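You operate a simulated robot arm through the tools that you are given. There is no shell and no other tool.

You are at the controls of a simulated robot arm. One attempt, no reset.

Task
Set the controls near the top of the pale table. At the end: the white speed dial is turned to fast; the blue switch is switched on; the green switch is switched on; the white switch is switched on; whatever was shut is shut again. Leave all else as you found it, and nothing knocked over.

The check looks at the end state, three seconds after you hand in, the way a careful person would. Anything else that was tipped, shoved, dropped, spilled or broken makes it a failure.

Robot
A 7-joint arm with a two-finger parallel gripper, fixed in place. Base frame: the origin is on the floor under the middle of its stand, x ahead of it, y to its left, z up; the work surface is at about z = 0.8. Readings come in m, degrees, newtons and seconds.
It reaches about 1.372 m from its shoulder. Its first joint turns from -149.0 to 149.0 degrees. Payload 3.43 kg.
The tool frame sits at the grasp point between the pads (the TCP): z along the fingers, y along the line on which they close. The tips reach 0.03 m beyond it. Largest opening 0.094 m; finger width 0.028, thickness 0.01; the body of the gripper, 0.05 by 0.096 m, starts 0.055 m behind the TCP.
Orientation is that of the tool frame in the base frame, as a unit quaternion [x, y, z, w]. With the fingers straight down and closing along the base's y, the tool's x points along the base's -x, its y along +y and its z along -z.

Tools
- The arm moves only by the tool nudge_tool. Its argument "series" is a list of rows, each a list of 7 numbers: the shift along the base's x, y, z in units of 500 mm (1.0 is 500 mm), then the turn, a rotation vector about the base's x, y, z in units of 120 degrees (1.0 is 120 degrees), then the finger opening in m, from 0 to 0.094. In form: [[x, y, z, ax, ay, az, fingers], ...]. A call has 1 to 20 rows; each row is the pose to reach, as a shift and turn from the pose commanded when the call began. A call with a number of a shift or a turn outside -1 to 1 is refused whole. Each row takes 0.2 s and may step no farther than 0.05 m and 8.6 degrees from the row before; otherwise, or with a gripper value out of range, the whole call is refused. Where a pose cannot be reached the arm comes as near as it can. A force on the tool above 40 N (or 10 N above the force at the start of the call, whichever is more), or a blocked arm, ends the call early, and 0.2 s more pass. Each finger travels about 0.045 m/s and halts on what it meets, pressing with about 38 N; the grip force reading is that of the motor and also rises with nothing between the fingers. The clock runs only during rows and for 0.2 s after the last one: add rows that repeat a pose to give the fingers time. It gives the time, the measured TCP pose, the force on the tool (base axes), the opening and the grip force at its end, in the units of the frame above (readings bear some noise), with the torque about the TCP (base axes, N m) and any sound that the robot's microphone picked up, and new pictures: "pictures" is both (left out), scene, wrist or none.
- Cameras (640 x 400 px; columns grow to the right, rows downward): "scene" is fixed at [0.4111, -0.6523, 1.5906]; the picture's right is [1.00, -0.05, 0.00], its down [-0.02, -0.45, -0.89] and it looks along [0.04, 0.89, -0.45] (base axes); focal length 371 px, centre (320, 200). "wrist" rides on the gripper at [0.076, 0.014, -0.103] in the tool frame; the picture's right is [-0.18, 0.98, 0.00], its down [-0.75, -0.14, -0.64] and it looks along [-0.63, -0.12, 0.77] (tool axes); focal length 243 px, centre (320, 200). There is no depth. A picture from a camera that has moved, and an enlarged one, comes with that camera's place and axes in the base frame and with its lens. The place of the scene camera against the robot may be out by one fixed shift of up to 0.018 m in any direction.
- inspect(camera, box): a new picture of the part [left, top, right, bottom] of that camera's present view, enlarged. It takes no simulated time.
- sign_off(): hands the job in; it is judged then, once.

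Places have to be worked out from the pictures, the camera data and where the tool is seen. Open the gripper and draw the arm clear of the work before you hand the job in, unless the task says otherwise.

The tools are called after "Emit:" by a JSON object that holds its "op" and its "data". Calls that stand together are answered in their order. nudge_tool: Moves the arm, as the interface text tells. Its arguments: {"type":"object","properties":{"series":{"type":"array","items":{"type":"array","items":{"type":"number"}}},"pictures":{"type":"string","enum":["both","scene","wrist","none"]}},"required":["series"]} The other tools are called the same way: inspect (camera, box) takes an enlarged picture of a part of a camera's view; sign_off () hands the job in.

At the start:

```text
t: 0.0
tool_pos: [0.451, 0.667, 1.1077]
tool_rot: [0.0, 1.0, 0.0, -0.001]
contact_force: [0.4, 0.2, -0.7]
ft_torque: [-0.02, -0.01, 0.03]
opening: 0.0944
grip_force: 0.1
```

scene: 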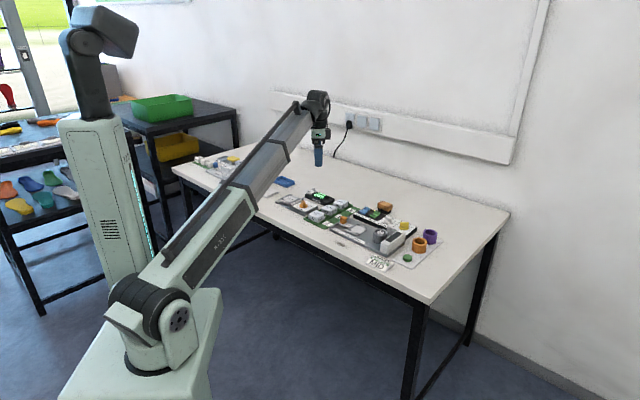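
wrist: 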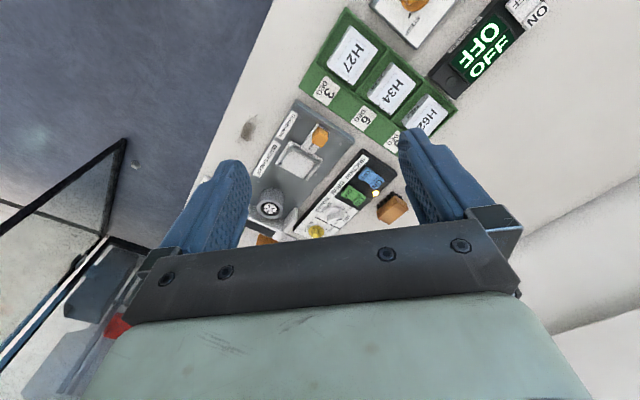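

I'll look closely at the controls from both cameras before moving.

Emit:
{"op": "inspect", "data": {"camera": "scene", "box": [270, 170, 450, 280]}}

Emit:
{"op": "inspect", "data": {"camera": "wrist", "box": [220, 80, 460, 250]}}

Emit:
{"op": "inspect", "data": {"camera": "wrist", "box": [300, 0, 560, 140]}}

Emit:
{"op": "inspect", "data": {"camera": "scene", "box": [180, 140, 320, 220]}}

```text
3.56 times, centred on (360, 225) of scene
camera zoom: at [0.4111, -0.6523, 1.5906], right [1.0, -0.05, 0.0], down [-0.02, -0.45, -0.89], along [0.04, 0.89, -0.45], focal length 1320 px, centre (178, 111)
```

zoom: 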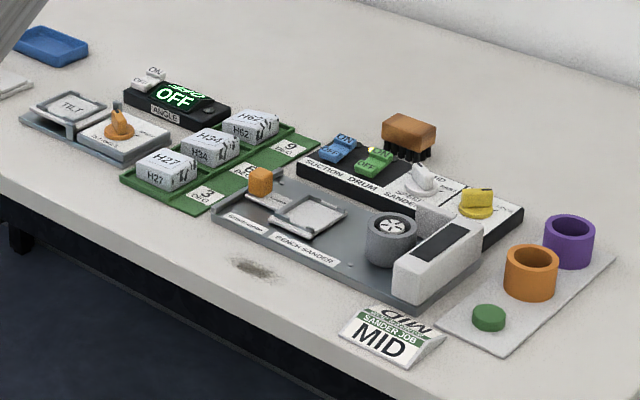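

```text
2.35 times, centred on (340, 165) of wrist
camera zoom: at [0.3768, 0.6829, 1.2117], right [0.18, 0.98, 0.0], down [0.75, -0.14, 0.64], along [0.63, -0.12, -0.77], focal length 571 px, centre (273, 282)
```

zoom: 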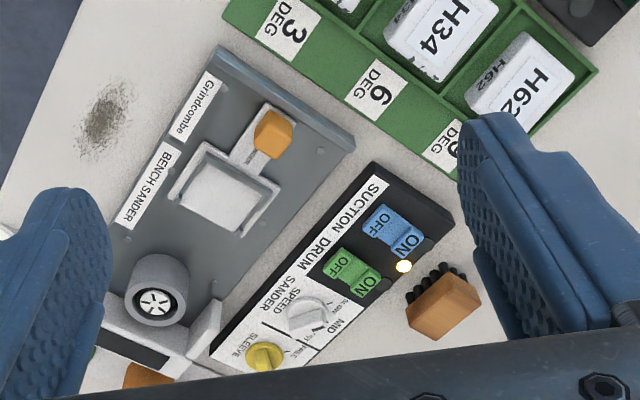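

```text
2.46 times, centred on (430, 70) of wrist
camera zoom: at [0.3768, 0.6829, 1.2117], right [0.18, 0.98, 0.0], down [0.75, -0.14, 0.64], along [0.63, -0.12, -0.77], focal length 597 px, centre (49, 520)
```

zoom: 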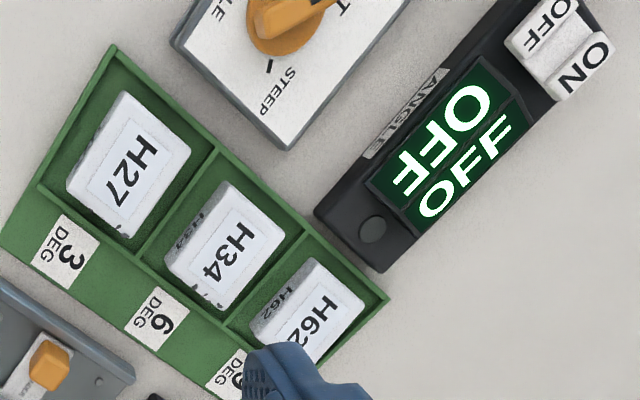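

```text
4.57 times, centred on (250, 180) of scene
camera zoom: at [0.4111, -0.6523, 1.5906], right [1.0, -0.05, 0.0], down [-0.02, -0.45, -0.89], along [0.04, 0.89, -0.45], focal length 1697 px, centre (640, 291)
```

zoom: 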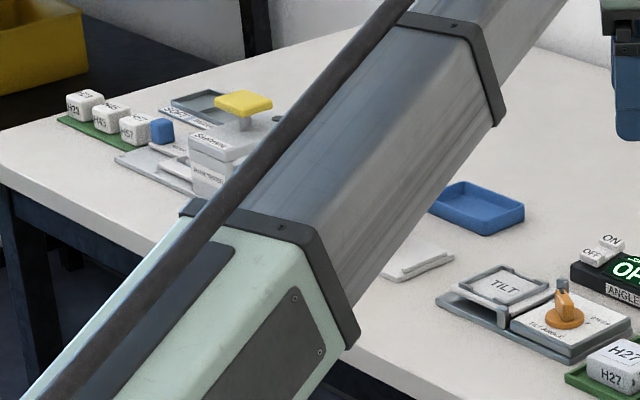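

The panel has a blue and a green rocker, a white speed dial and a yellow dial; the angle readout has a white rocker. I'll zoom in harder to look for covers and other white switches.

Emit:
{"op": "inspect", "data": {"camera": "scene", "box": [345, 200, 425, 250]}}

Emit:
{"op": "inspect", "data": {"camera": "wrist", "box": [290, 140, 410, 245]}}

Emit:
{"op": "inspect", "data": {"camera": "scene", "box": [275, 180, 355, 230]}}

Emit:
{"op": "inspect", "data": {"camera": "scene", "box": [320, 90, 420, 150]}}

Emit:
{"op": "inspect", "data": {"camera": "scene", "box": [180, 140, 260, 190]}}

```text
8.00 times, centred on (385, 225) of scene
camera zoom: at [0.4111, -0.6523, 1.5906], right [1.0, -0.05, 0.0], down [-0.02, -0.45, -0.89], along [0.04, 0.89, -0.45], focal length 2970 px, centre (-200, 0)
```

zoom: 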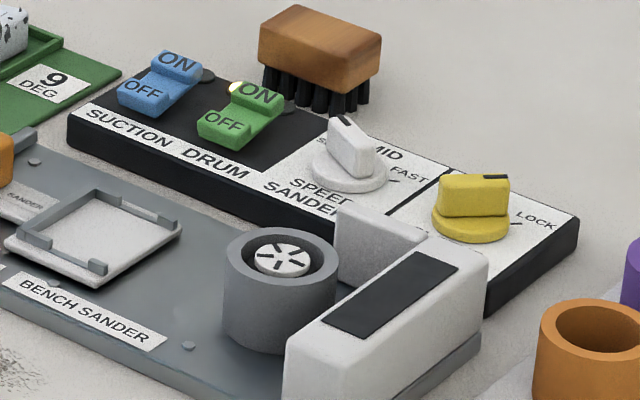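

```text
3.81 times, centred on (350, 192) of wrist
camera zoom: at [0.3768, 0.6829, 1.2117], right [0.18, 0.98, 0.0], down [0.75, -0.14, 0.64], along [0.63, -0.12, -0.77], focal length 924 px, centre (206, 229)
```

zoom: 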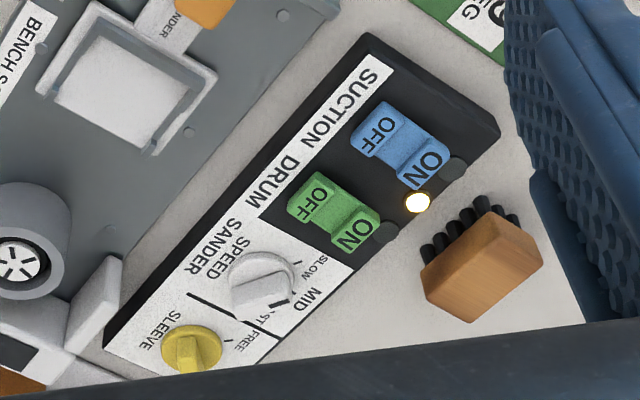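

```text
8.00 times, centred on (315, 205) of scene
camera zoom: at [0.4111, -0.6523, 1.5906], right [1.0, -0.05, 0.0], down [-0.02, -0.45, -0.89], along [0.04, 0.89, -0.45], focal length 2970 px, centre (360, 160)
```

zoom: 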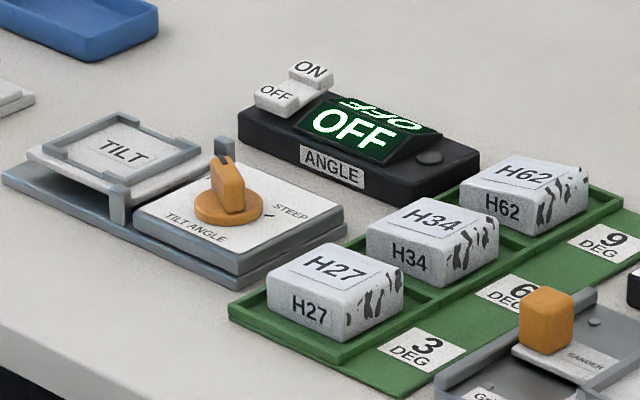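

```text
6.40 times, centred on (370, 120) of scene
camera zoom: at [0.4111, -0.6523, 1.5906], right [1.0, -0.05, 0.0], down [-0.02, -0.45, -0.89], along [0.04, 0.89, -0.45], focal length 2376 px, centre (0, 712)
```

zoom: 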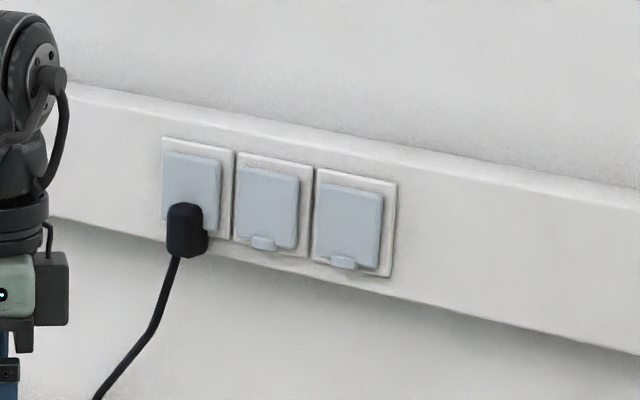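

```text
8.00 times, centred on (220, 165) of scene
camera zoom: at [0.4111, -0.6523, 1.5906], right [1.0, -0.05, 0.0], down [-0.02, -0.45, -0.89], along [0.04, 0.89, -0.45], focal length 2970 px, centre (1120, 480)
```

zoom: 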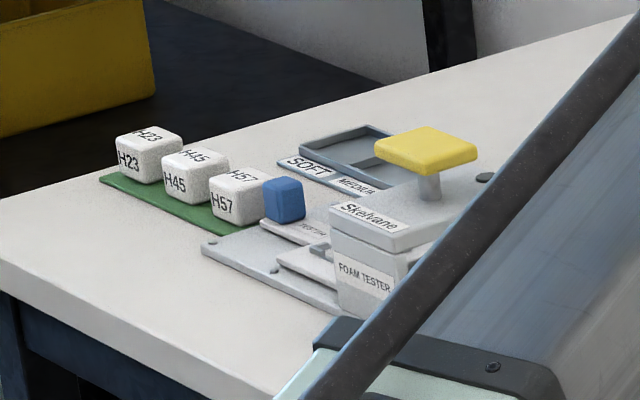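

Everything seems visible with no lids over the controls so far; the panel is turned about 45° and both rockers look OFF. I'll swing the tool to a matching yaw (+45°) and lower it to about z=1.0 for a closer wrist view.

Emit:
{"op": "nudge_tool", "data": {"series": [[0.04, -0.022, -0.036, 0, 0, 0.0625, 0.094], [0.08, -0.045, -0.072, 0, 0, 0.125, 0.094], [0.119, -0.067, -0.108, 0, 0, 0.1875, 0.094], [0.159, -0.09, -0.143, 0, 0, 0.25, 0.094], [0.198, -0.112, -0.179, 0, 0, 0.3125, 0.094], [0.238, -0.134, -0.215, 0, 0, 0.375, 0.094], [0.238, -0.134, -0.215, 0, 0, 0.375, 0.094]], "pictures": "both"}}

```text
t: 1.6
tool_pos: [0.571, 0.601, 1.0011]
tool_rot: [-0.383, 0.924, 0.0, 0.001]
contact_force: [-0.2, -0.3, 0.9]
ft_torque: [-0.01, -0.01, 0.0]
opening: 0.0939
grip_force: 0.1
camera wrist: at [0.5085, 0.5573, 1.104], right [-0.57, 0.82, 0.0], down [0.63, 0.43, 0.64], along [0.53, 0.36, -0.77], focal length 243 px, centre (320, 200)
```

scene: 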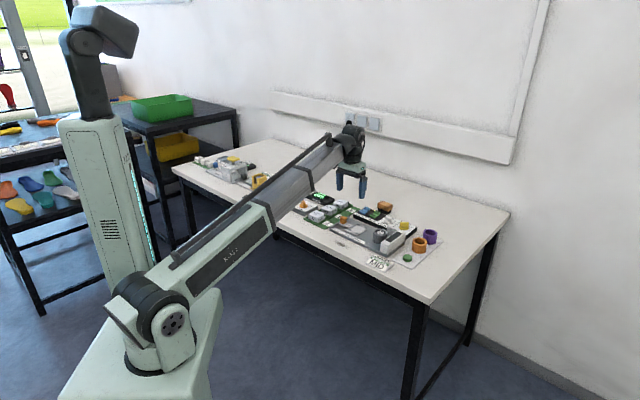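
wrist: 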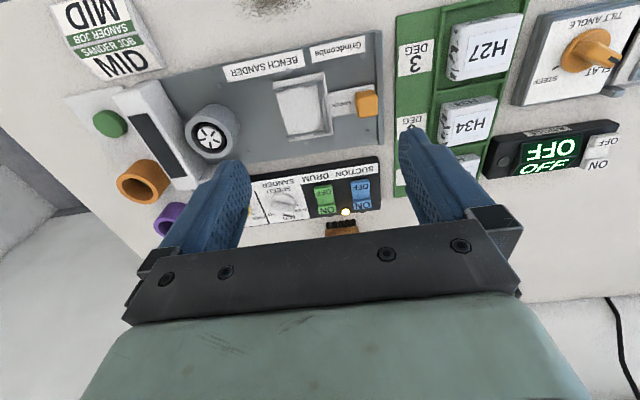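

Emit:
{"op": "inspect", "data": {"camera": "wrist", "box": [240, 150, 400, 250]}}

Emit:
{"op": "inspect", "data": {"camera": "wrist", "box": [480, 90, 640, 190]}}

Emit:
{"op": "inspect", "data": {"camera": "scene", "box": [180, 140, 300, 215]}}

```text
4.00 times, centred on (320, 200) of wrist
camera zoom: at [0.5085, 0.5573, 1.104], right [-0.57, 0.82, 0.0], down [0.63, 0.43, 0.64], along [0.53, 0.36, -0.77], focal length 970 px, centre (320, 200)
```

zoom: 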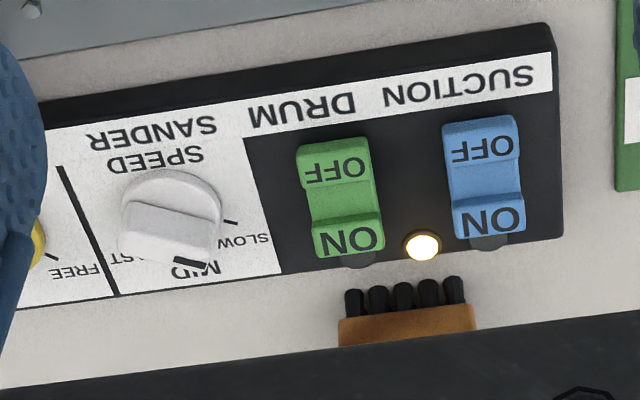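

```text
4.00 times, centred on (560, 140) of wrist
camera zoom: at [0.5085, 0.5573, 1.104], right [-0.57, 0.82, 0.0], down [0.63, 0.43, 0.64], along [0.53, 0.36, -0.77], focal length 970 px, centre (-640, 440)
```

zoom: 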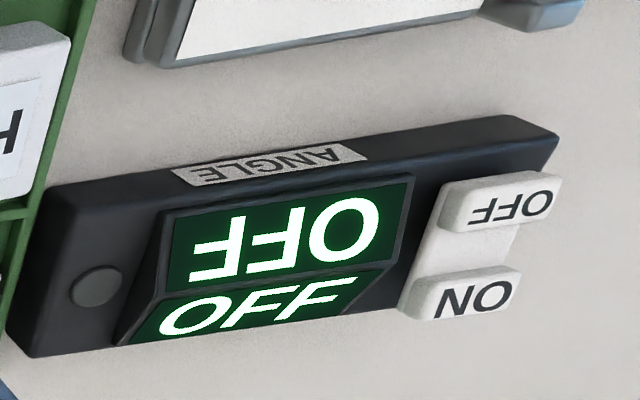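

```text
5.33 times, centred on (240, 178) of scene
camera zoom: at [0.4111, -0.6523, 1.5906], right [1.0, -0.05, 0.0], down [-0.02, -0.45, -0.89], along [0.04, 0.89, -0.45], focal length 1980 px, centre (747, 320)
```

zoom: 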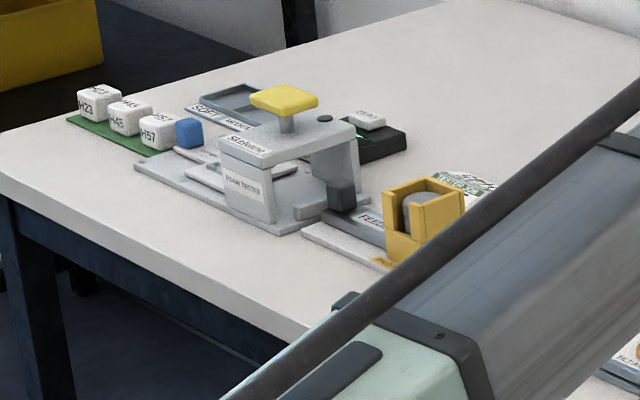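

The rockers (OFF near side, ON far side) and dial (pointing at MID) are clear; dial is around (0.733, 0.645), blue at (0.655, 0.728), top about z=0.83. I'll move closer to the dial to measure the tick angles.

Emit:
{"op": "nudge_tool", "data": {"series": [[0.05, -0.008, -0.034, 0, 0, 0, 0.094], [0.1, -0.016, -0.068, 0, 0, 0, 0.094], [0.158, -0.024, -0.102, 0, 0, 0, 0.094], [0.158, -0.024, -0.102, 0, 0, 0, 0.094]], "pictures": "both"}}

Emit:
{"op": "inspect", "data": {"camera": "wrist", "box": [240, 150, 400, 250]}}

```text
t: 2.6
tool_pos: [0.6509, 0.5886, 0.9507]
tool_rot: [-0.382, 0.924, 0.0, 0.001]
contact_force: [-0.7, 0.1, -0.5]
ft_torque: [-0.01, -0.02, -0.02]
opening: 0.094
grip_force: 0.0
camera wrist: at [0.5876, 0.5459, 1.0537], right [-0.56, 0.83, 0.0], down [0.63, 0.43, 0.64], along [0.53, 0.36, -0.77], focal length 243 px, centre (320, 200)
```

scene: 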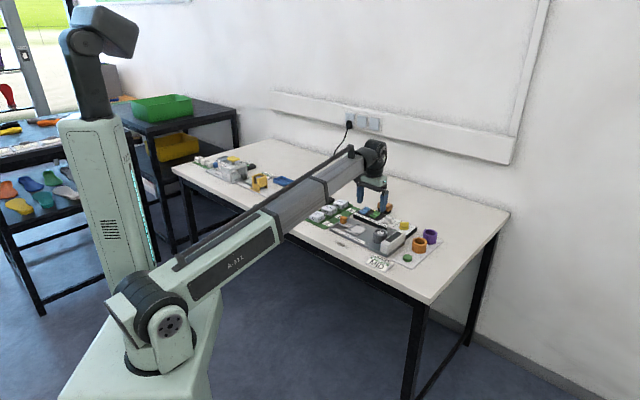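
wrist: 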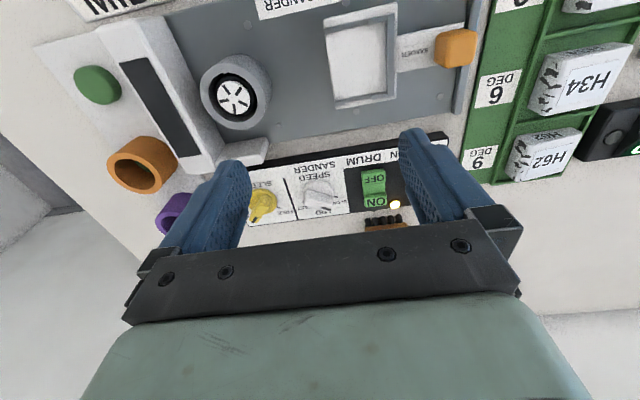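

```text
4.00 times, centred on (320, 200) of wrist
camera zoom: at [0.5876, 0.5459, 1.0537], right [-0.56, 0.83, 0.0], down [0.63, 0.43, 0.64], along [0.53, 0.36, -0.77], focal length 970 px, centre (320, 200)
```

zoom: 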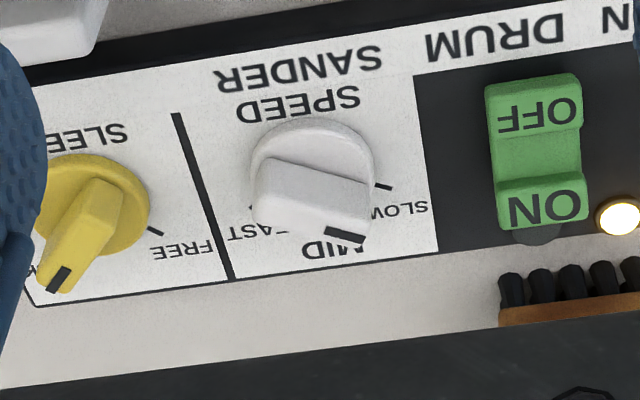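

Emit:
{"op": "inspect", "data": {"camera": "wrist", "box": [285, 170, 365, 220]}}

Emit:
{"op": "inspect", "data": {"camera": "scene", "box": [375, 210, 415, 235]}}

Emit:
{"op": "inspect", "data": {"camera": "wrist", "box": [240, 170, 320, 220]}}

```text
8.00 times, centred on (325, 195) of wrist
camera zoom: at [0.5876, 0.5459, 1.0537], right [-0.56, 0.83, 0.0], down [0.63, 0.43, 0.64], along [0.53, 0.36, -0.77], focal length 1941 px, centre (280, 240)
```

zoom: 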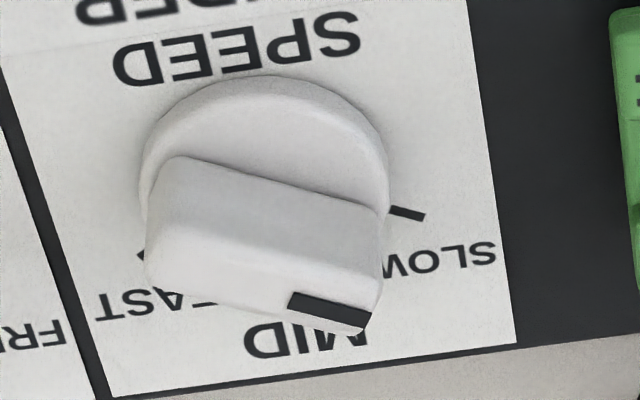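

```text
16.00 times, centred on (395, 222) of scene
camera zoom: at [0.4111, -0.6523, 1.5906], right [1.0, -0.05, 0.0], down [-0.02, -0.45, -0.89], along [0.04, 0.89, -0.45], focal length 5940 px, centre (-880, -160)
```

zoom: 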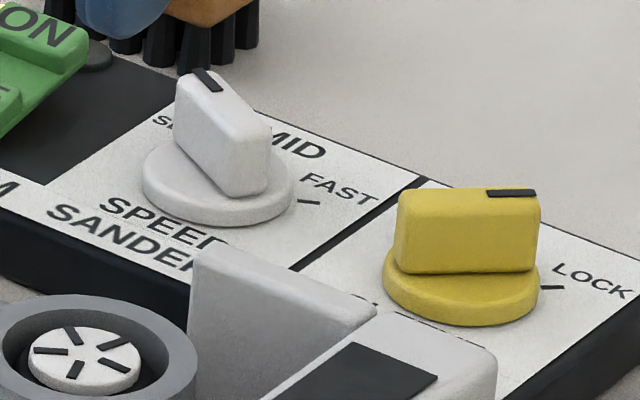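

```text
8.00 times, centred on (280, 195) of wrist
camera zoom: at [0.5876, 0.5459, 1.0537], right [-0.56, 0.83, 0.0], down [0.63, 0.43, 0.64], along [0.53, 0.36, -0.77], focal length 1941 px, centre (640, 240)
```

zoom: 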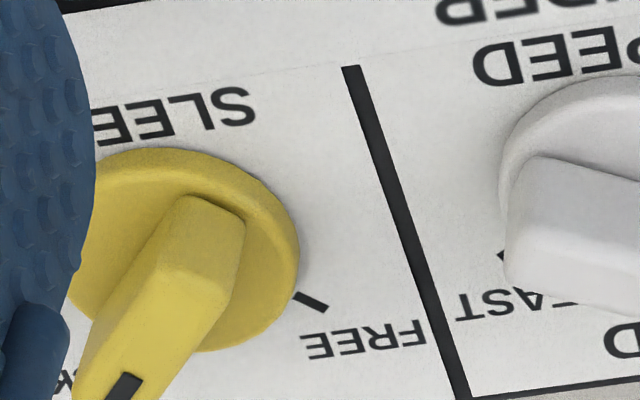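

The stripe shows the white dial's pointer is actually at SLOW (about 60° left of MID), FAST about 60° right of MID, so it needs roughly 120° clockwise. I'll hover over the dial at about (0.735, 0.642) with the fingers yawed to straddle the grip bar.

Emit:
{"op": "nudge_tool", "data": {"series": [[0.021, 0.013, 0, 0, 0, 0.0625, 0.085], [0.042, 0.027, 0, 0, 0, 0.125, 0.075], [0.063, 0.04, -0.01, 0, 0, 0.1875, 0.065], [0.084, 0.053, -0.02, 0, 0, 0.25, 0.055], [0.105, 0.067, -0.03, 0, 0, 0.3125, 0.05], [0.126, 0.08, -0.04, 0, 0, 0.375, 0.045], [0.147, 0.094, -0.04, 0, 0, 0.4375, 0.045], [0.168, 0.107, -0.04, 0, 0, 0.5, 0.045], [0.168, 0.107, -0.04, 0, 0, 0.5, 0.045]], "pictures": "both"}}

Emit:
{"op": "inspect", "data": {"camera": "wrist", "box": [240, 120, 400, 220]}}

Emit:
{"op": "inspect", "data": {"camera": "scene", "box": [345, 180, 441, 240]}}

```text
t: 4.6
tool_pos: [0.7336, 0.6418, 0.9298]
tool_rot: [0.794, -0.608, 0.001, 0.0]
contact_force: [-0.5, -0.2, -0.1]
ft_torque: [-0.04, 0.01, 0.0]
opening: 0.0452
grip_force: 0.1
camera wrist: at [0.7414, 0.5656, 1.0329], right [-1.0, -0.08, 0.0], down [-0.06, 0.76, 0.64], along [-0.05, 0.64, -0.77], focal length 243 px, centre (320, 200)
```

scene: 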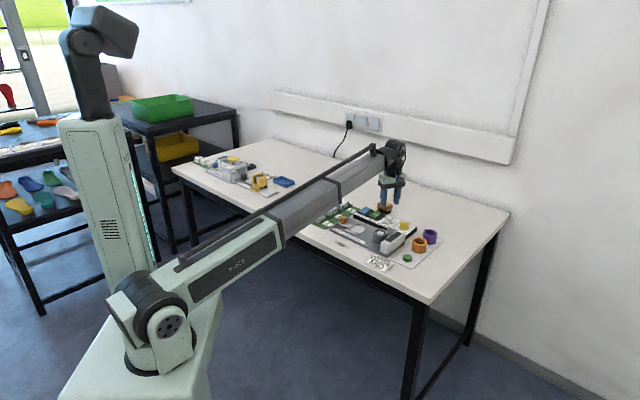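
wrist: 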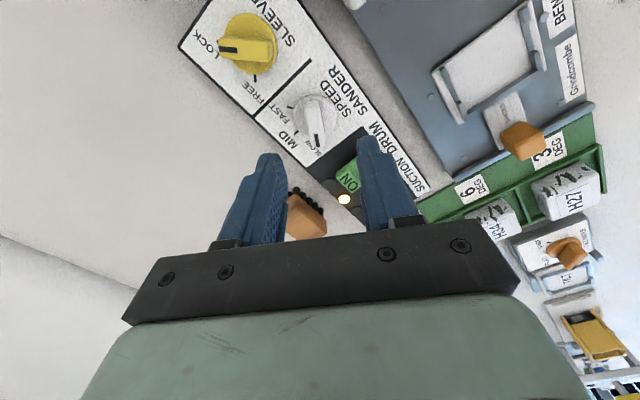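

```text
4.00 times, centred on (320, 170) of wrist
camera zoom: at [0.7414, 0.5656, 1.0329], right [-1.0, -0.08, 0.0], down [-0.06, 0.76, 0.64], along [-0.05, 0.64, -0.77], focal length 970 px, centre (320, 320)
```

zoom: 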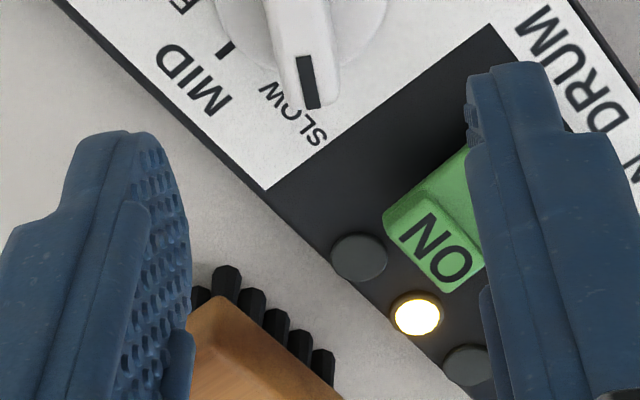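

```text
6.67 times, centred on (393, 210) of scene
camera zoom: at [0.4111, -0.6523, 1.5906], right [1.0, -0.05, 0.0], down [-0.02, -0.45, -0.89], along [0.04, 0.89, -0.45], focal length 2475 px, centre (-167, 133)
```

zoom: 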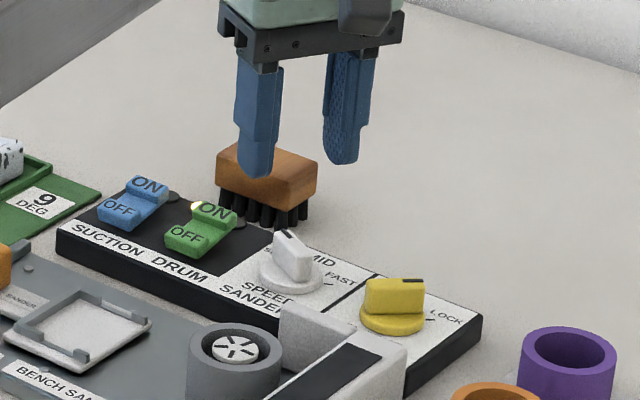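

Emit:
{"op": "inspect", "data": {"camera": "wrist", "box": [270, 85, 350, 135]}}

Emit:
{"op": "inspect", "data": {"camera": "wrist", "box": [286, 90, 342, 125]}}

```text
8.00 times, centred on (310, 110) of wrist
camera zoom: at [0.7414, 0.5656, 1.0329], right [-1.0, -0.08, 0.0], down [-0.06, 0.76, 0.64], along [-0.05, 0.64, -0.77], focal length 1941 px, centre (400, 920)
```

zoom: 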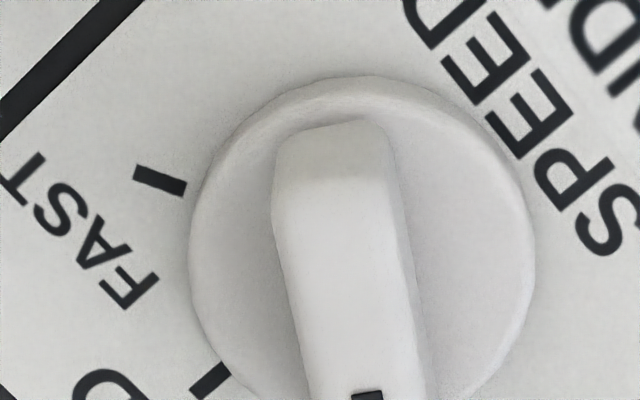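

```text
11.43 times, centred on (314, 108) of wrist
camera zoom: at [0.7414, 0.5656, 1.0329], right [-1.0, -0.08, 0.0], down [-0.06, 0.76, 0.64], along [-0.05, 0.64, -0.77], focal length 2773 px, centre (389, 1257)
```

zoom: 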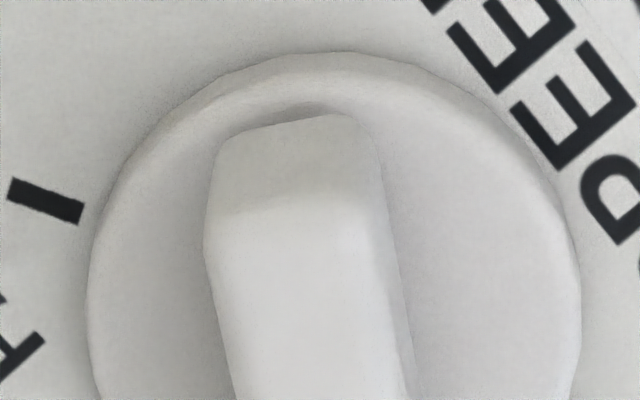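

The bar sits nearly parallel between the fingers; I place the dial centre about 5 mm toward +x of the TCP. I'll shift that and lower to tips just above the bar (z≈0.885 TCP).

Emit:
{"op": "nudge_tool", "data": {"series": [[0.005, 0.0005, -0.03, 0, 0, 0, 0.045], [0.01, 0.001, -0.06, 0, 0, 0, 0.04], [0.01, 0.001, -0.09, 0, 0, 0, 0.035], [0.01, 0.001, -0.09, 0, 0, 0, 0.035]], "pictures": "both"}}

Emit:
{"op": "inspect", "data": {"camera": "wrist", "box": [240, 100, 400, 200]}}

Emit:
{"op": "inspect", "data": {"camera": "scene", "box": [365, 190, 429, 230]}}

```text
t: 5.6
tool_pos: [0.738, 0.6433, 0.8852]
tool_rot: [0.793, -0.609, 0.0, 0.0]
contact_force: [0.3, -0.6, -0.5]
ft_torque: [0.0, 0.02, 0.0]
opening: 0.0349
grip_force: 0.0
camera wrist: at [0.7457, 0.5659, 0.9877], right [-1.0, -0.08, 0.0], down [-0.06, 0.76, 0.64], along [-0.05, 0.64, -0.77], focal length 243 px, centre (320, 200)
```

scene: 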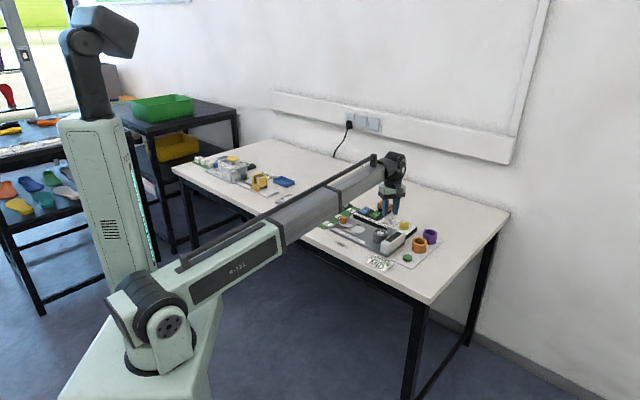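
wrist: 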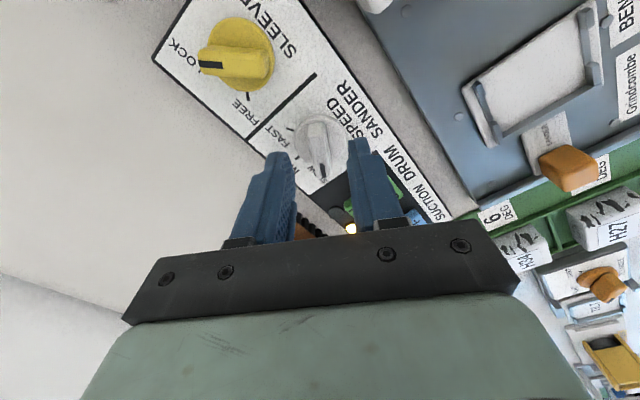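

```text
4.00 times, centred on (320, 150) of wrist
camera zoom: at [0.7457, 0.5659, 0.9877], right [-1.0, -0.08, 0.0], down [-0.06, 0.76, 0.64], along [-0.05, 0.64, -0.77], focal length 970 px, centre (320, 400)
```

zoom: 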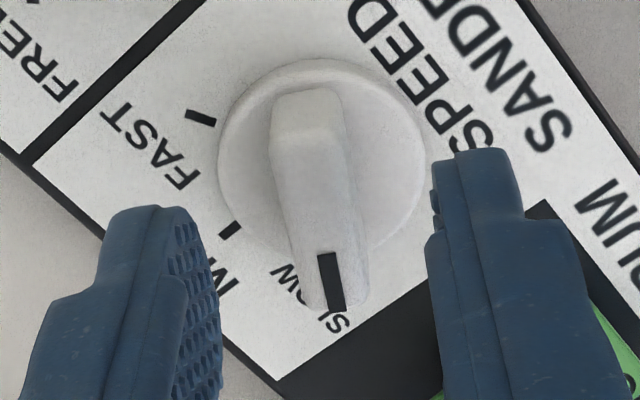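

```text
10.00 times, centred on (397, 210) of scene
camera zoom: at [0.4111, -0.6523, 1.5906], right [1.0, -0.05, 0.0], down [-0.02, -0.45, -0.89], along [0.04, 0.89, -0.45], focal length 3713 px, centre (-450, 100)
```

zoom: 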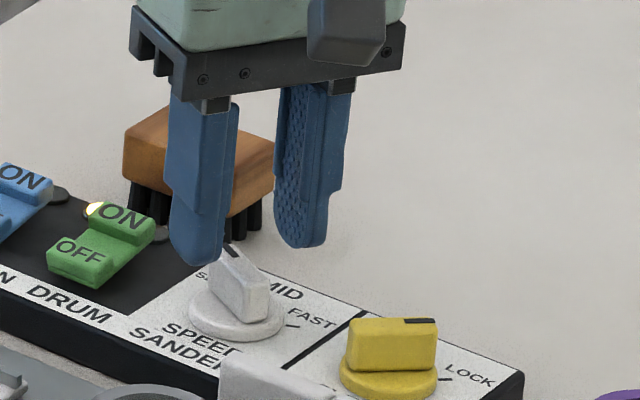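

The dial is now centred between the fingers within about 1 mm, tick marks read SLOW≈102°, MID≈48°, FAST≈-9° heading. I'll lower so the tips straddle the bar (TCP z≈0.865, tips ~0.835, above the dial's disc) and watch the force.

Emit:
{"op": "nudge_tool", "data": {"series": [[0, 0.001, -0.014, 0, 0, 0, 0.032], [0, 0.002, -0.028, 0, 0, 0, 0.03], [0, 0.002, -0.04, 0, 0, 0, 0.028], [0, 0.002, -0.04, 0, 0, 0, 0.026]], "pictures": "both"}}

Emit:
{"op": "inspect", "data": {"camera": "wrist", "box": [240, 110, 400, 210]}}

Emit:
{"op": "inspect", "data": {"camera": "scene", "box": [365, 200, 429, 240]}}

```text
t: 6.6
tool_pos: [0.7383, 0.6446, 0.8651]
tool_rot: [0.794, -0.608, 0.0, 0.0]
contact_force: [-0.2, 0.6, -0.8]
ft_torque: [-0.02, 0.01, 0.0]
opening: 0.0262
grip_force: 0.1
camera wrist: at [0.7455, 0.5673, 0.968], right [-1.0, -0.08, 0.0], down [-0.06, 0.76, 0.64], along [-0.05, 0.64, -0.77], focal length 243 px, centre (320, 200)
```

scene: 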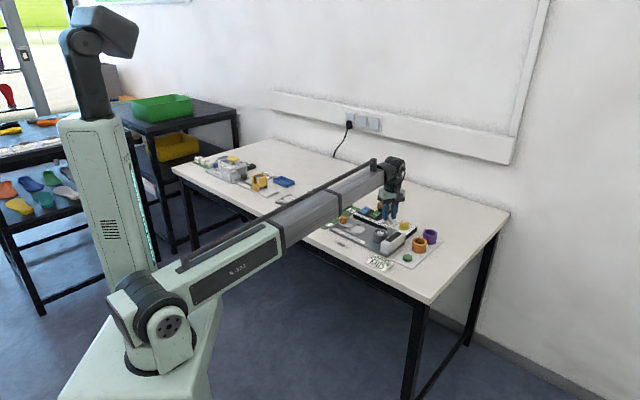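
wrist: 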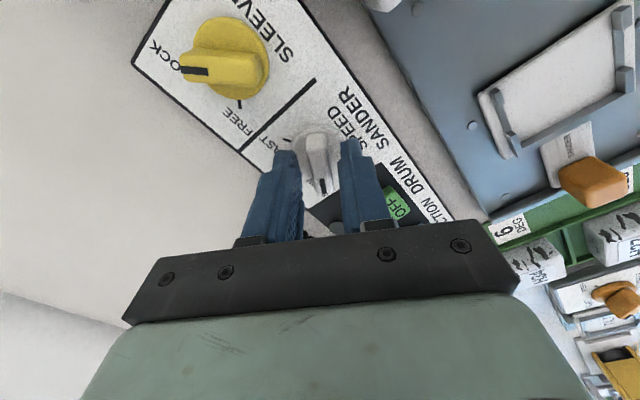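

```text
4.00 times, centred on (320, 160) of wrist
camera zoom: at [0.7455, 0.5673, 0.968], right [-1.0, -0.08, 0.0], down [-0.06, 0.76, 0.64], along [-0.05, 0.64, -0.77], focal length 970 px, centre (320, 360)
```

zoom: 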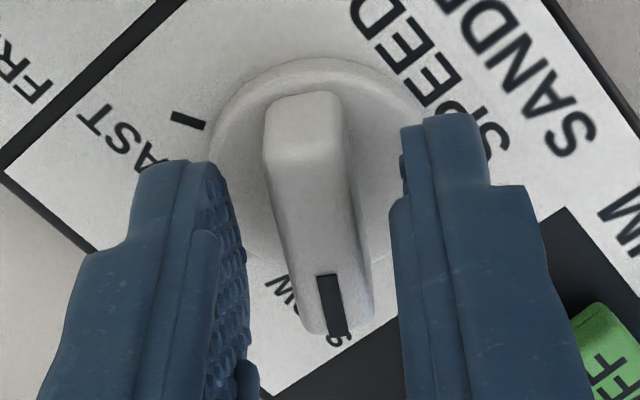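

```text
10.00 times, centred on (397, 220) of scene
camera zoom: at [0.4111, -0.6523, 1.5906], right [1.0, -0.05, 0.0], down [-0.02, -0.45, -0.89], along [0.04, 0.89, -0.45], focal length 3713 px, centre (-450, 0)
```

zoom: 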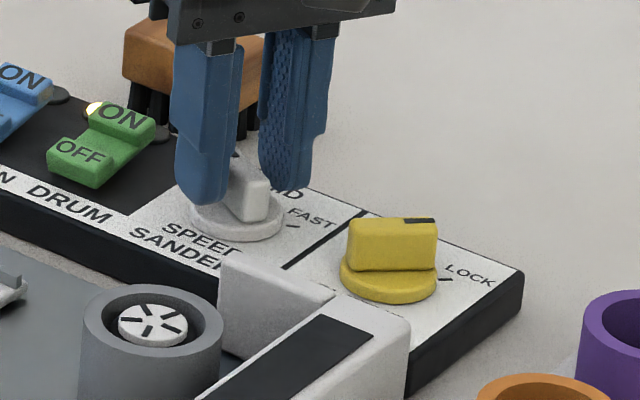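

The tips straddle the bar evenly with no contact force. I'll narrow the opening to a loose cage (~15 mm) around the ~12 mm bar and check the force.

Emit:
{"op": "nudge_tool", "data": {"series": [[0, 0, 0, 0, 0, 0, 0.02], [0, 0, 0, 0, 0, 0, 0.016], [0, 0, 0, 0, 0, 0, 0.015]], "pictures": "wrist"}}

Emit:
{"op": "inspect", "data": {"camera": "wrist", "box": [270, 120, 366, 180]}}

```text
t: 7.4
tool_pos: [0.7394, 0.6442, 0.8662]
tool_rot: [0.793, -0.609, 0.0, 0.0]
contact_force: [-1.1, 0.4, -0.3]
ft_torque: [0.01, 0.02, -0.01]
opening: 0.0152
grip_force: 0.1
camera wrist: at [0.7455, 0.5672, 0.968], right [-1.0, -0.08, 0.0], down [-0.06, 0.76, 0.64], along [-0.05, 0.64, -0.77], focal length 243 px, centre (320, 200)
```

wrist: 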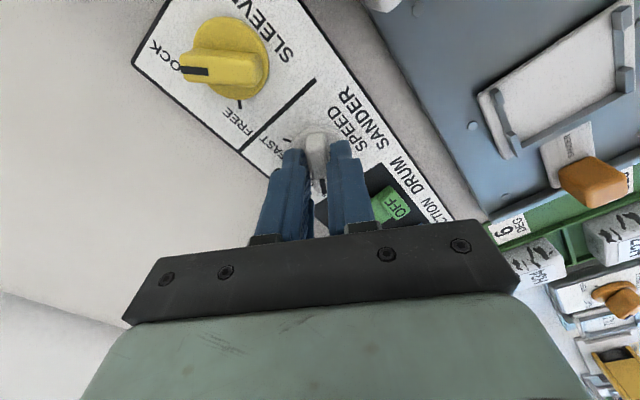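

```text
6.67 times, centred on (318, 150) of wrist
camera zoom: at [0.7455, 0.5672, 0.968], right [-1.0, -0.08, 0.0], down [-0.06, 0.76, 0.64], along [-0.05, 0.64, -0.77], focal length 1618 px, centre (333, 533)
```

zoom: 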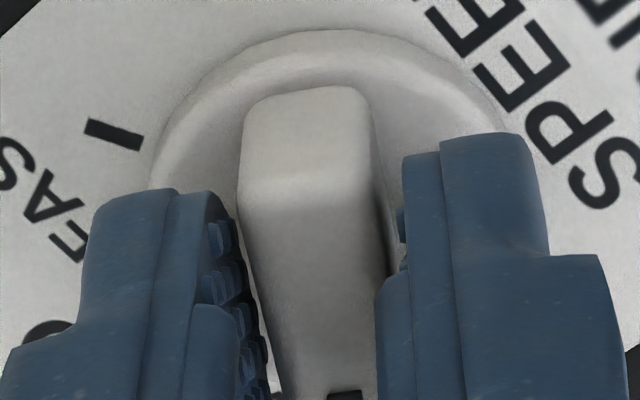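

No contact and the bar is caged evenly. I'll turn clockwise 60° first, watching torque and force.

Emit:
{"op": "nudge_tool", "data": {"series": [[0, 0, 0, 0, 0, -0.05, 0.015], [0, 0, 0, 0, 0, -0.1, 0.015], [0, 0, 0, 0, 0, -0.15, 0.015], [0, 0, 0, 0, 0, -0.2, 0.015], [0, 0, 0, 0, 0, -0.25, 0.015], [0, 0, 0, 0, 0, -0.3, 0.015], [0, 0, 0, 0, 0, -0.35, 0.015], [0, 0, 0, 0, 0, -0.4, 0.015], [0, 0, 0, 0, 0, -0.45, 0.015], [0, 0, 0, 0, 0, -0.5, 0.015]], "pictures": "both"}}

Emit:
{"op": "inspect", "data": {"camera": "wrist", "box": [256, 110, 384, 190]}}

Emit:
{"op": "inspect", "data": {"camera": "scene", "box": [365, 200, 429, 240]}}

```text
t: 9.6
tool_pos: [0.7379, 0.6436, 0.8665]
tool_rot: [-0.381, 0.924, 0.0, 0.0]
contact_force: [-1.5, 1.2, -0.5]
ft_torque: [0.01, 0.05, 0.03]
opening: 0.0161
grip_force: 1.2
camera wrist: at [0.6758, 0.601, 0.9684], right [-0.56, 0.83, 0.0], down [0.63, 0.43, 0.64], along [0.53, 0.36, -0.77], focal length 243 px, centre (320, 200)
```

scene: 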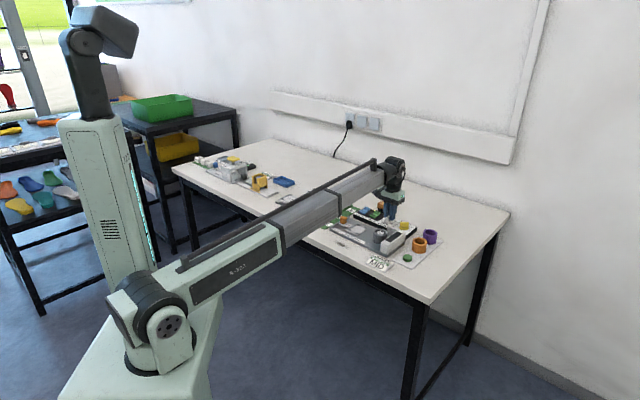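
wrist: 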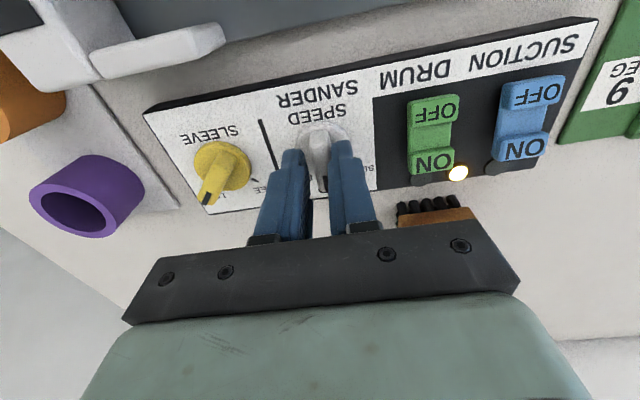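

```text
5.00 times, centred on (320, 150) of wrist
camera zoom: at [0.6758, 0.601, 0.9684], right [-0.56, 0.83, 0.0], down [0.63, 0.43, 0.64], along [0.53, 0.36, -0.77], focal length 1213 px, centre (320, 450)
```

zoom: 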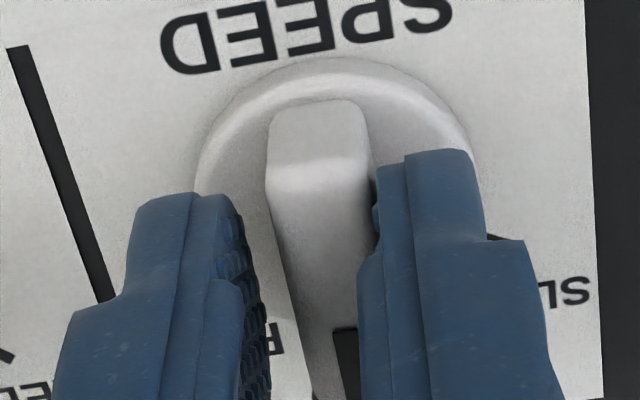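

```text
10.00 times, centred on (397, 220) of scene
camera zoom: at [0.4111, -0.6523, 1.5906], right [1.0, -0.05, 0.0], down [-0.02, -0.45, -0.89], along [0.04, 0.89, -0.45], focal length 3713 px, centre (-450, 0)
```

zoom: 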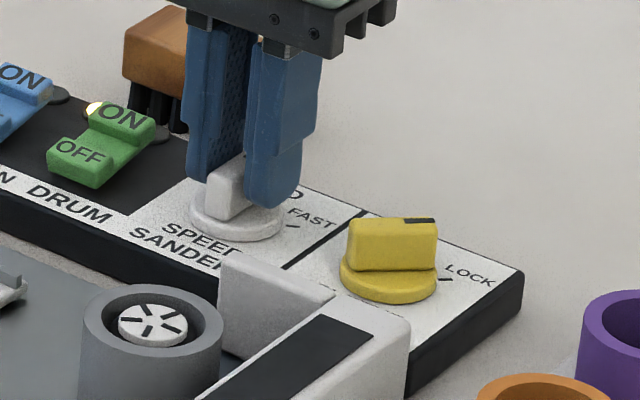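

The dial follows with tiny forces and is near MID now. I'll turn another 56° clockwise toward FAST.

Emit:
{"op": "nudge_tool", "data": {"series": [[0, 0, 0, 0, 0, -0.05, 0.015], [0, 0, 0, 0, 0, -0.1, 0.015], [0, 0, 0, 0, 0, -0.15, 0.015], [0, 0, 0, 0, 0, -0.2, 0.015], [0, 0, 0, 0, 0, -0.25, 0.015], [0, 0, 0, 0, 0, -0.3, 0.015], [0, 0, 0, 0, 0, -0.35, 0.015], [0, 0, 0, 0, 0, -0.4, 0.015], [0, 0, 0, 0, 0, -0.44, 0.015], [0, 0, 0, 0, 0, -0.467, 0.015]], "pictures": "both"}}

Emit:
{"op": "inspect", "data": {"camera": "wrist", "box": [256, 110, 384, 190]}}

Emit:
{"op": "inspect", "data": {"camera": "scene", "box": [365, 200, 429, 240]}}

```text
t: 11.8
tool_pos: [0.7403, 0.6426, 0.8656]
tool_rot: [0.098, 0.995, 0.001, 0.001]
contact_force: [-0.3, 2.1, 0.7]
ft_torque: [0.06, 0.04, 0.0]
opening: 0.0166
grip_force: 0.9
camera wrist: at [0.6682, 0.6731, 0.9682], right [0.37, 0.93, 0.0], down [0.71, -0.28, 0.64], along [0.6, -0.24, -0.77], focal length 243 px, centre (320, 200)
```

scene: 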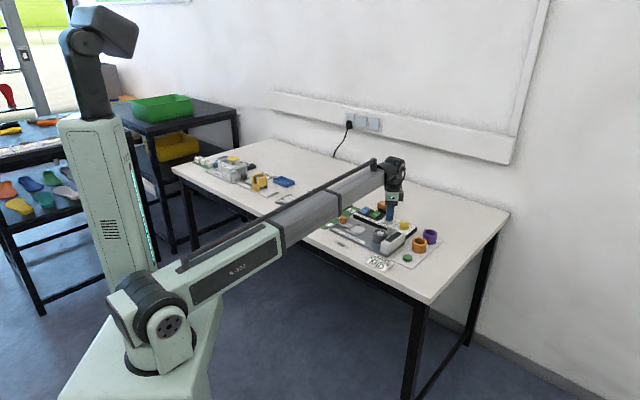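
wrist: 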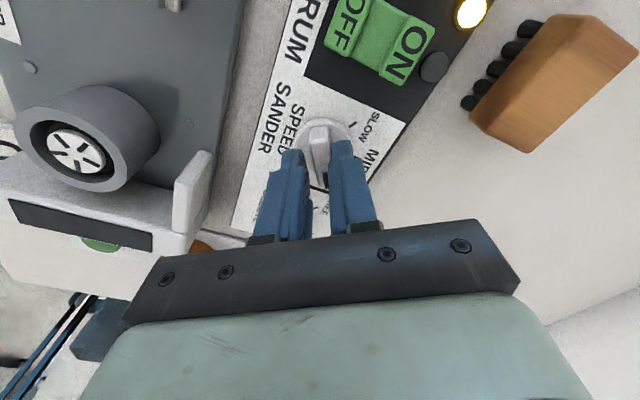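

```text
5.00 times, centred on (320, 150) of wrist
camera zoom: at [0.6682, 0.6731, 0.9682], right [0.37, 0.93, 0.0], down [0.71, -0.28, 0.64], along [0.6, -0.24, -0.77], focal length 1213 px, centre (320, 450)
```

zoom: 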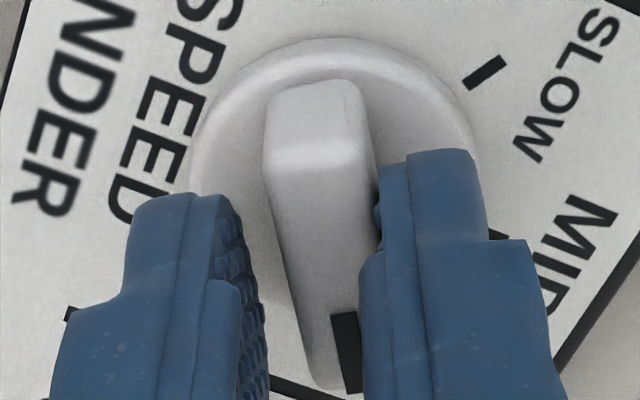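

```text
10.00 times, centred on (397, 220) of scene
camera zoom: at [0.4111, -0.6523, 1.5906], right [1.0, -0.05, 0.0], down [-0.02, -0.45, -0.89], along [0.04, 0.89, -0.45], focal length 3713 px, centre (-450, 0)
```

zoom: 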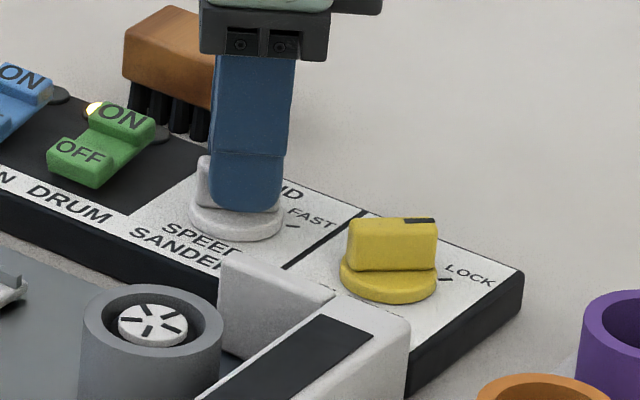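

The bar has followed to roughly -8° heading; I need to see the FAST tick. I'll open the fingers slightly, raise straight up and inspect.

Emit:
{"op": "nudge_tool", "data": {"series": [[0, 0, 0, 0, 0, 0, 0.022], [0, 0, 0, 0, 0, 0, 0.03], [0, 0, 0.03, 0, 0, 0, 0.035], [0, 0, 0.07, 0, 0, 0, 0.045], [0, 0, 0.13, 0, 0, 0, 0.06], [0, 0, 0.13, 0, 0, 0, 0.06]], "pictures": "both"}}

Emit:
{"op": "inspect", "data": {"camera": "wrist", "box": [256, 80, 384, 160]}}

Emit:
{"op": "inspect", "data": {"camera": "scene", "box": [375, 205, 415, 230]}}

```text
t: 13.2
tool_pos: [0.7387, 0.6434, 0.9315]
tool_rot: [0.096, 0.995, -0.001, 0.001]
contact_force: [0.2, 0.1, 0.6]
ft_torque: [0.01, 0.01, 0.01]
opening: 0.06
grip_force: 0.1
camera wrist: at [0.6678, 0.6727, 1.0336], right [0.37, 0.93, 0.0], down [0.71, -0.28, 0.64], along [0.6, -0.24, -0.77], focal length 243 px, centre (320, 200)
```

scene: 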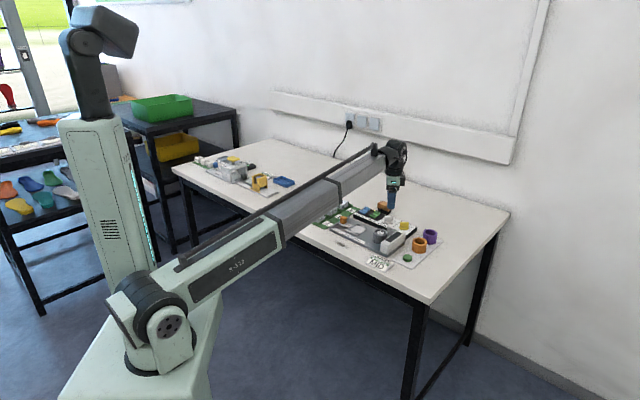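
wrist: 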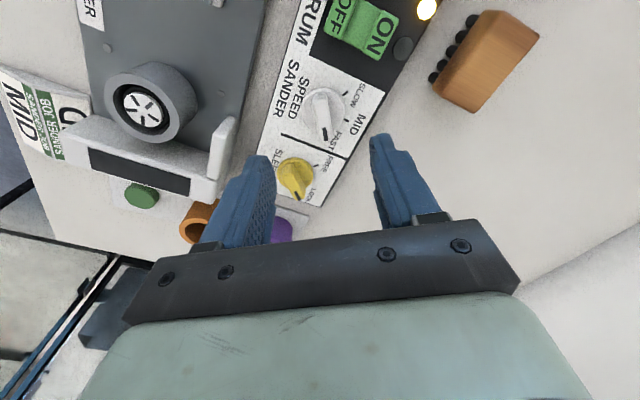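

```text
5.00 times, centred on (320, 120) of wrist
camera zoom: at [0.6678, 0.6727, 1.0336], right [0.37, 0.93, 0.0], down [0.71, -0.28, 0.64], along [0.6, -0.24, -0.77], focal length 1213 px, centre (320, 600)
```

zoom: 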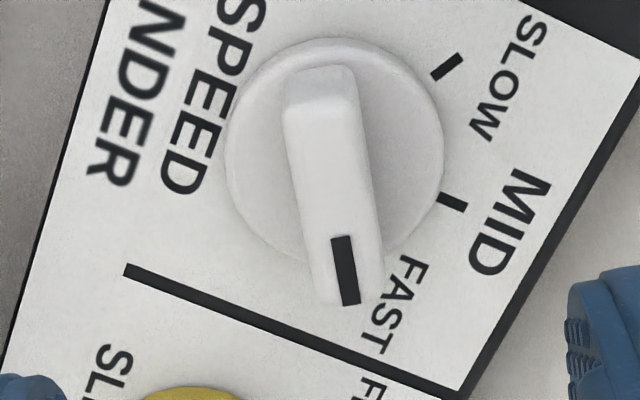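

```text
16.00 times, centred on (395, 218) of scene
camera zoom: at [0.4111, -0.6523, 1.5906], right [1.0, -0.05, 0.0], down [-0.02, -0.45, -0.89], along [0.04, 0.89, -0.45], focal length 5940 px, centre (-880, -80)
```

zoom: 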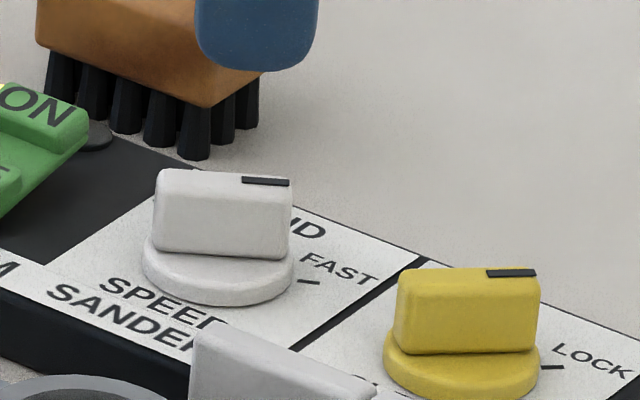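

Three tick positions fit a circle centred at (0.740, 0.647) with 60° spacing (FAST heading ≈ -15°); the bar measures about -11°±2. I'll recentre, align the tool to -15.5°, go back down with open fingers and close to a tight cage so the bar lines up with FAST.

Emit:
{"op": "nudge_tool", "data": {"series": [[0, 0.003, 0, 0, 0, -0.02, 0.045], [0.0006, 0.005, -0.03, 0, 0, -0.037, 0.032], [0.0006, 0.005, -0.07, 0, 0, -0.037, 0.028], [0.0006, 0.005, -0.11, 0, 0, -0.037, 0.028], [0.0006, 0.005, -0.13, 0, 0, -0.037, 0.028], [0.0006, 0.005, -0.13, 0, 0, -0.037, 0.02], [0.0006, 0.005, -0.13, 0, 0, -0.037, 0.016], [0.0006, 0.005, -0.13, 0, 0, -0.037, 0.014], [0.0006, 0.005, -0.13, 0, 0, -0.037, 0.014]], "pictures": "wrist"}}

Emit:
{"op": "inspect", "data": {"camera": "wrist", "box": [256, 110, 384, 190]}}

```text
t: 15.2
tool_pos: [0.7395, 0.6466, 0.8649]
tool_rot: [0.135, 0.991, 0.0, 0.0]
contact_force: [-0.7, 0.7, -0.2]
ft_torque: [-0.01, -0.03, -0.01]
opening: 0.0139
grip_force: 0.1
camera wrist: at [0.6702, 0.6812, 0.9679], right [0.44, 0.9, 0.0], down [0.69, -0.34, 0.64], along [0.58, -0.28, -0.77], focal length 243 px, centre (320, 200)
```

wrist: 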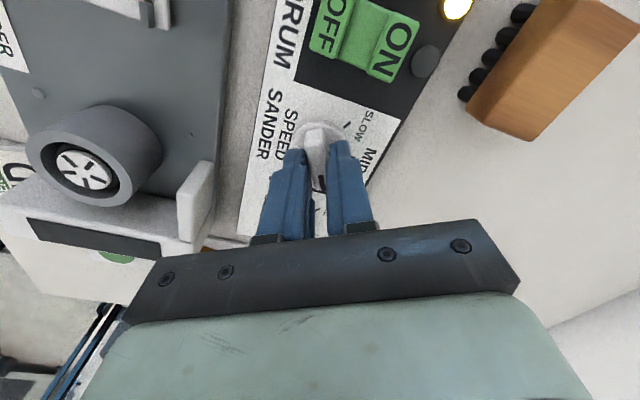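

```text
5.00 times, centred on (320, 150) of wrist
camera zoom: at [0.6702, 0.6812, 0.9679], right [0.44, 0.9, 0.0], down [0.69, -0.34, 0.64], along [0.58, -0.28, -0.77], focal length 1213 px, centre (320, 450)
```

zoom: 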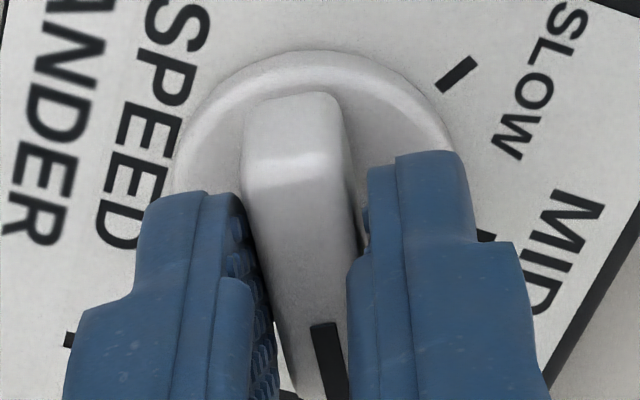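

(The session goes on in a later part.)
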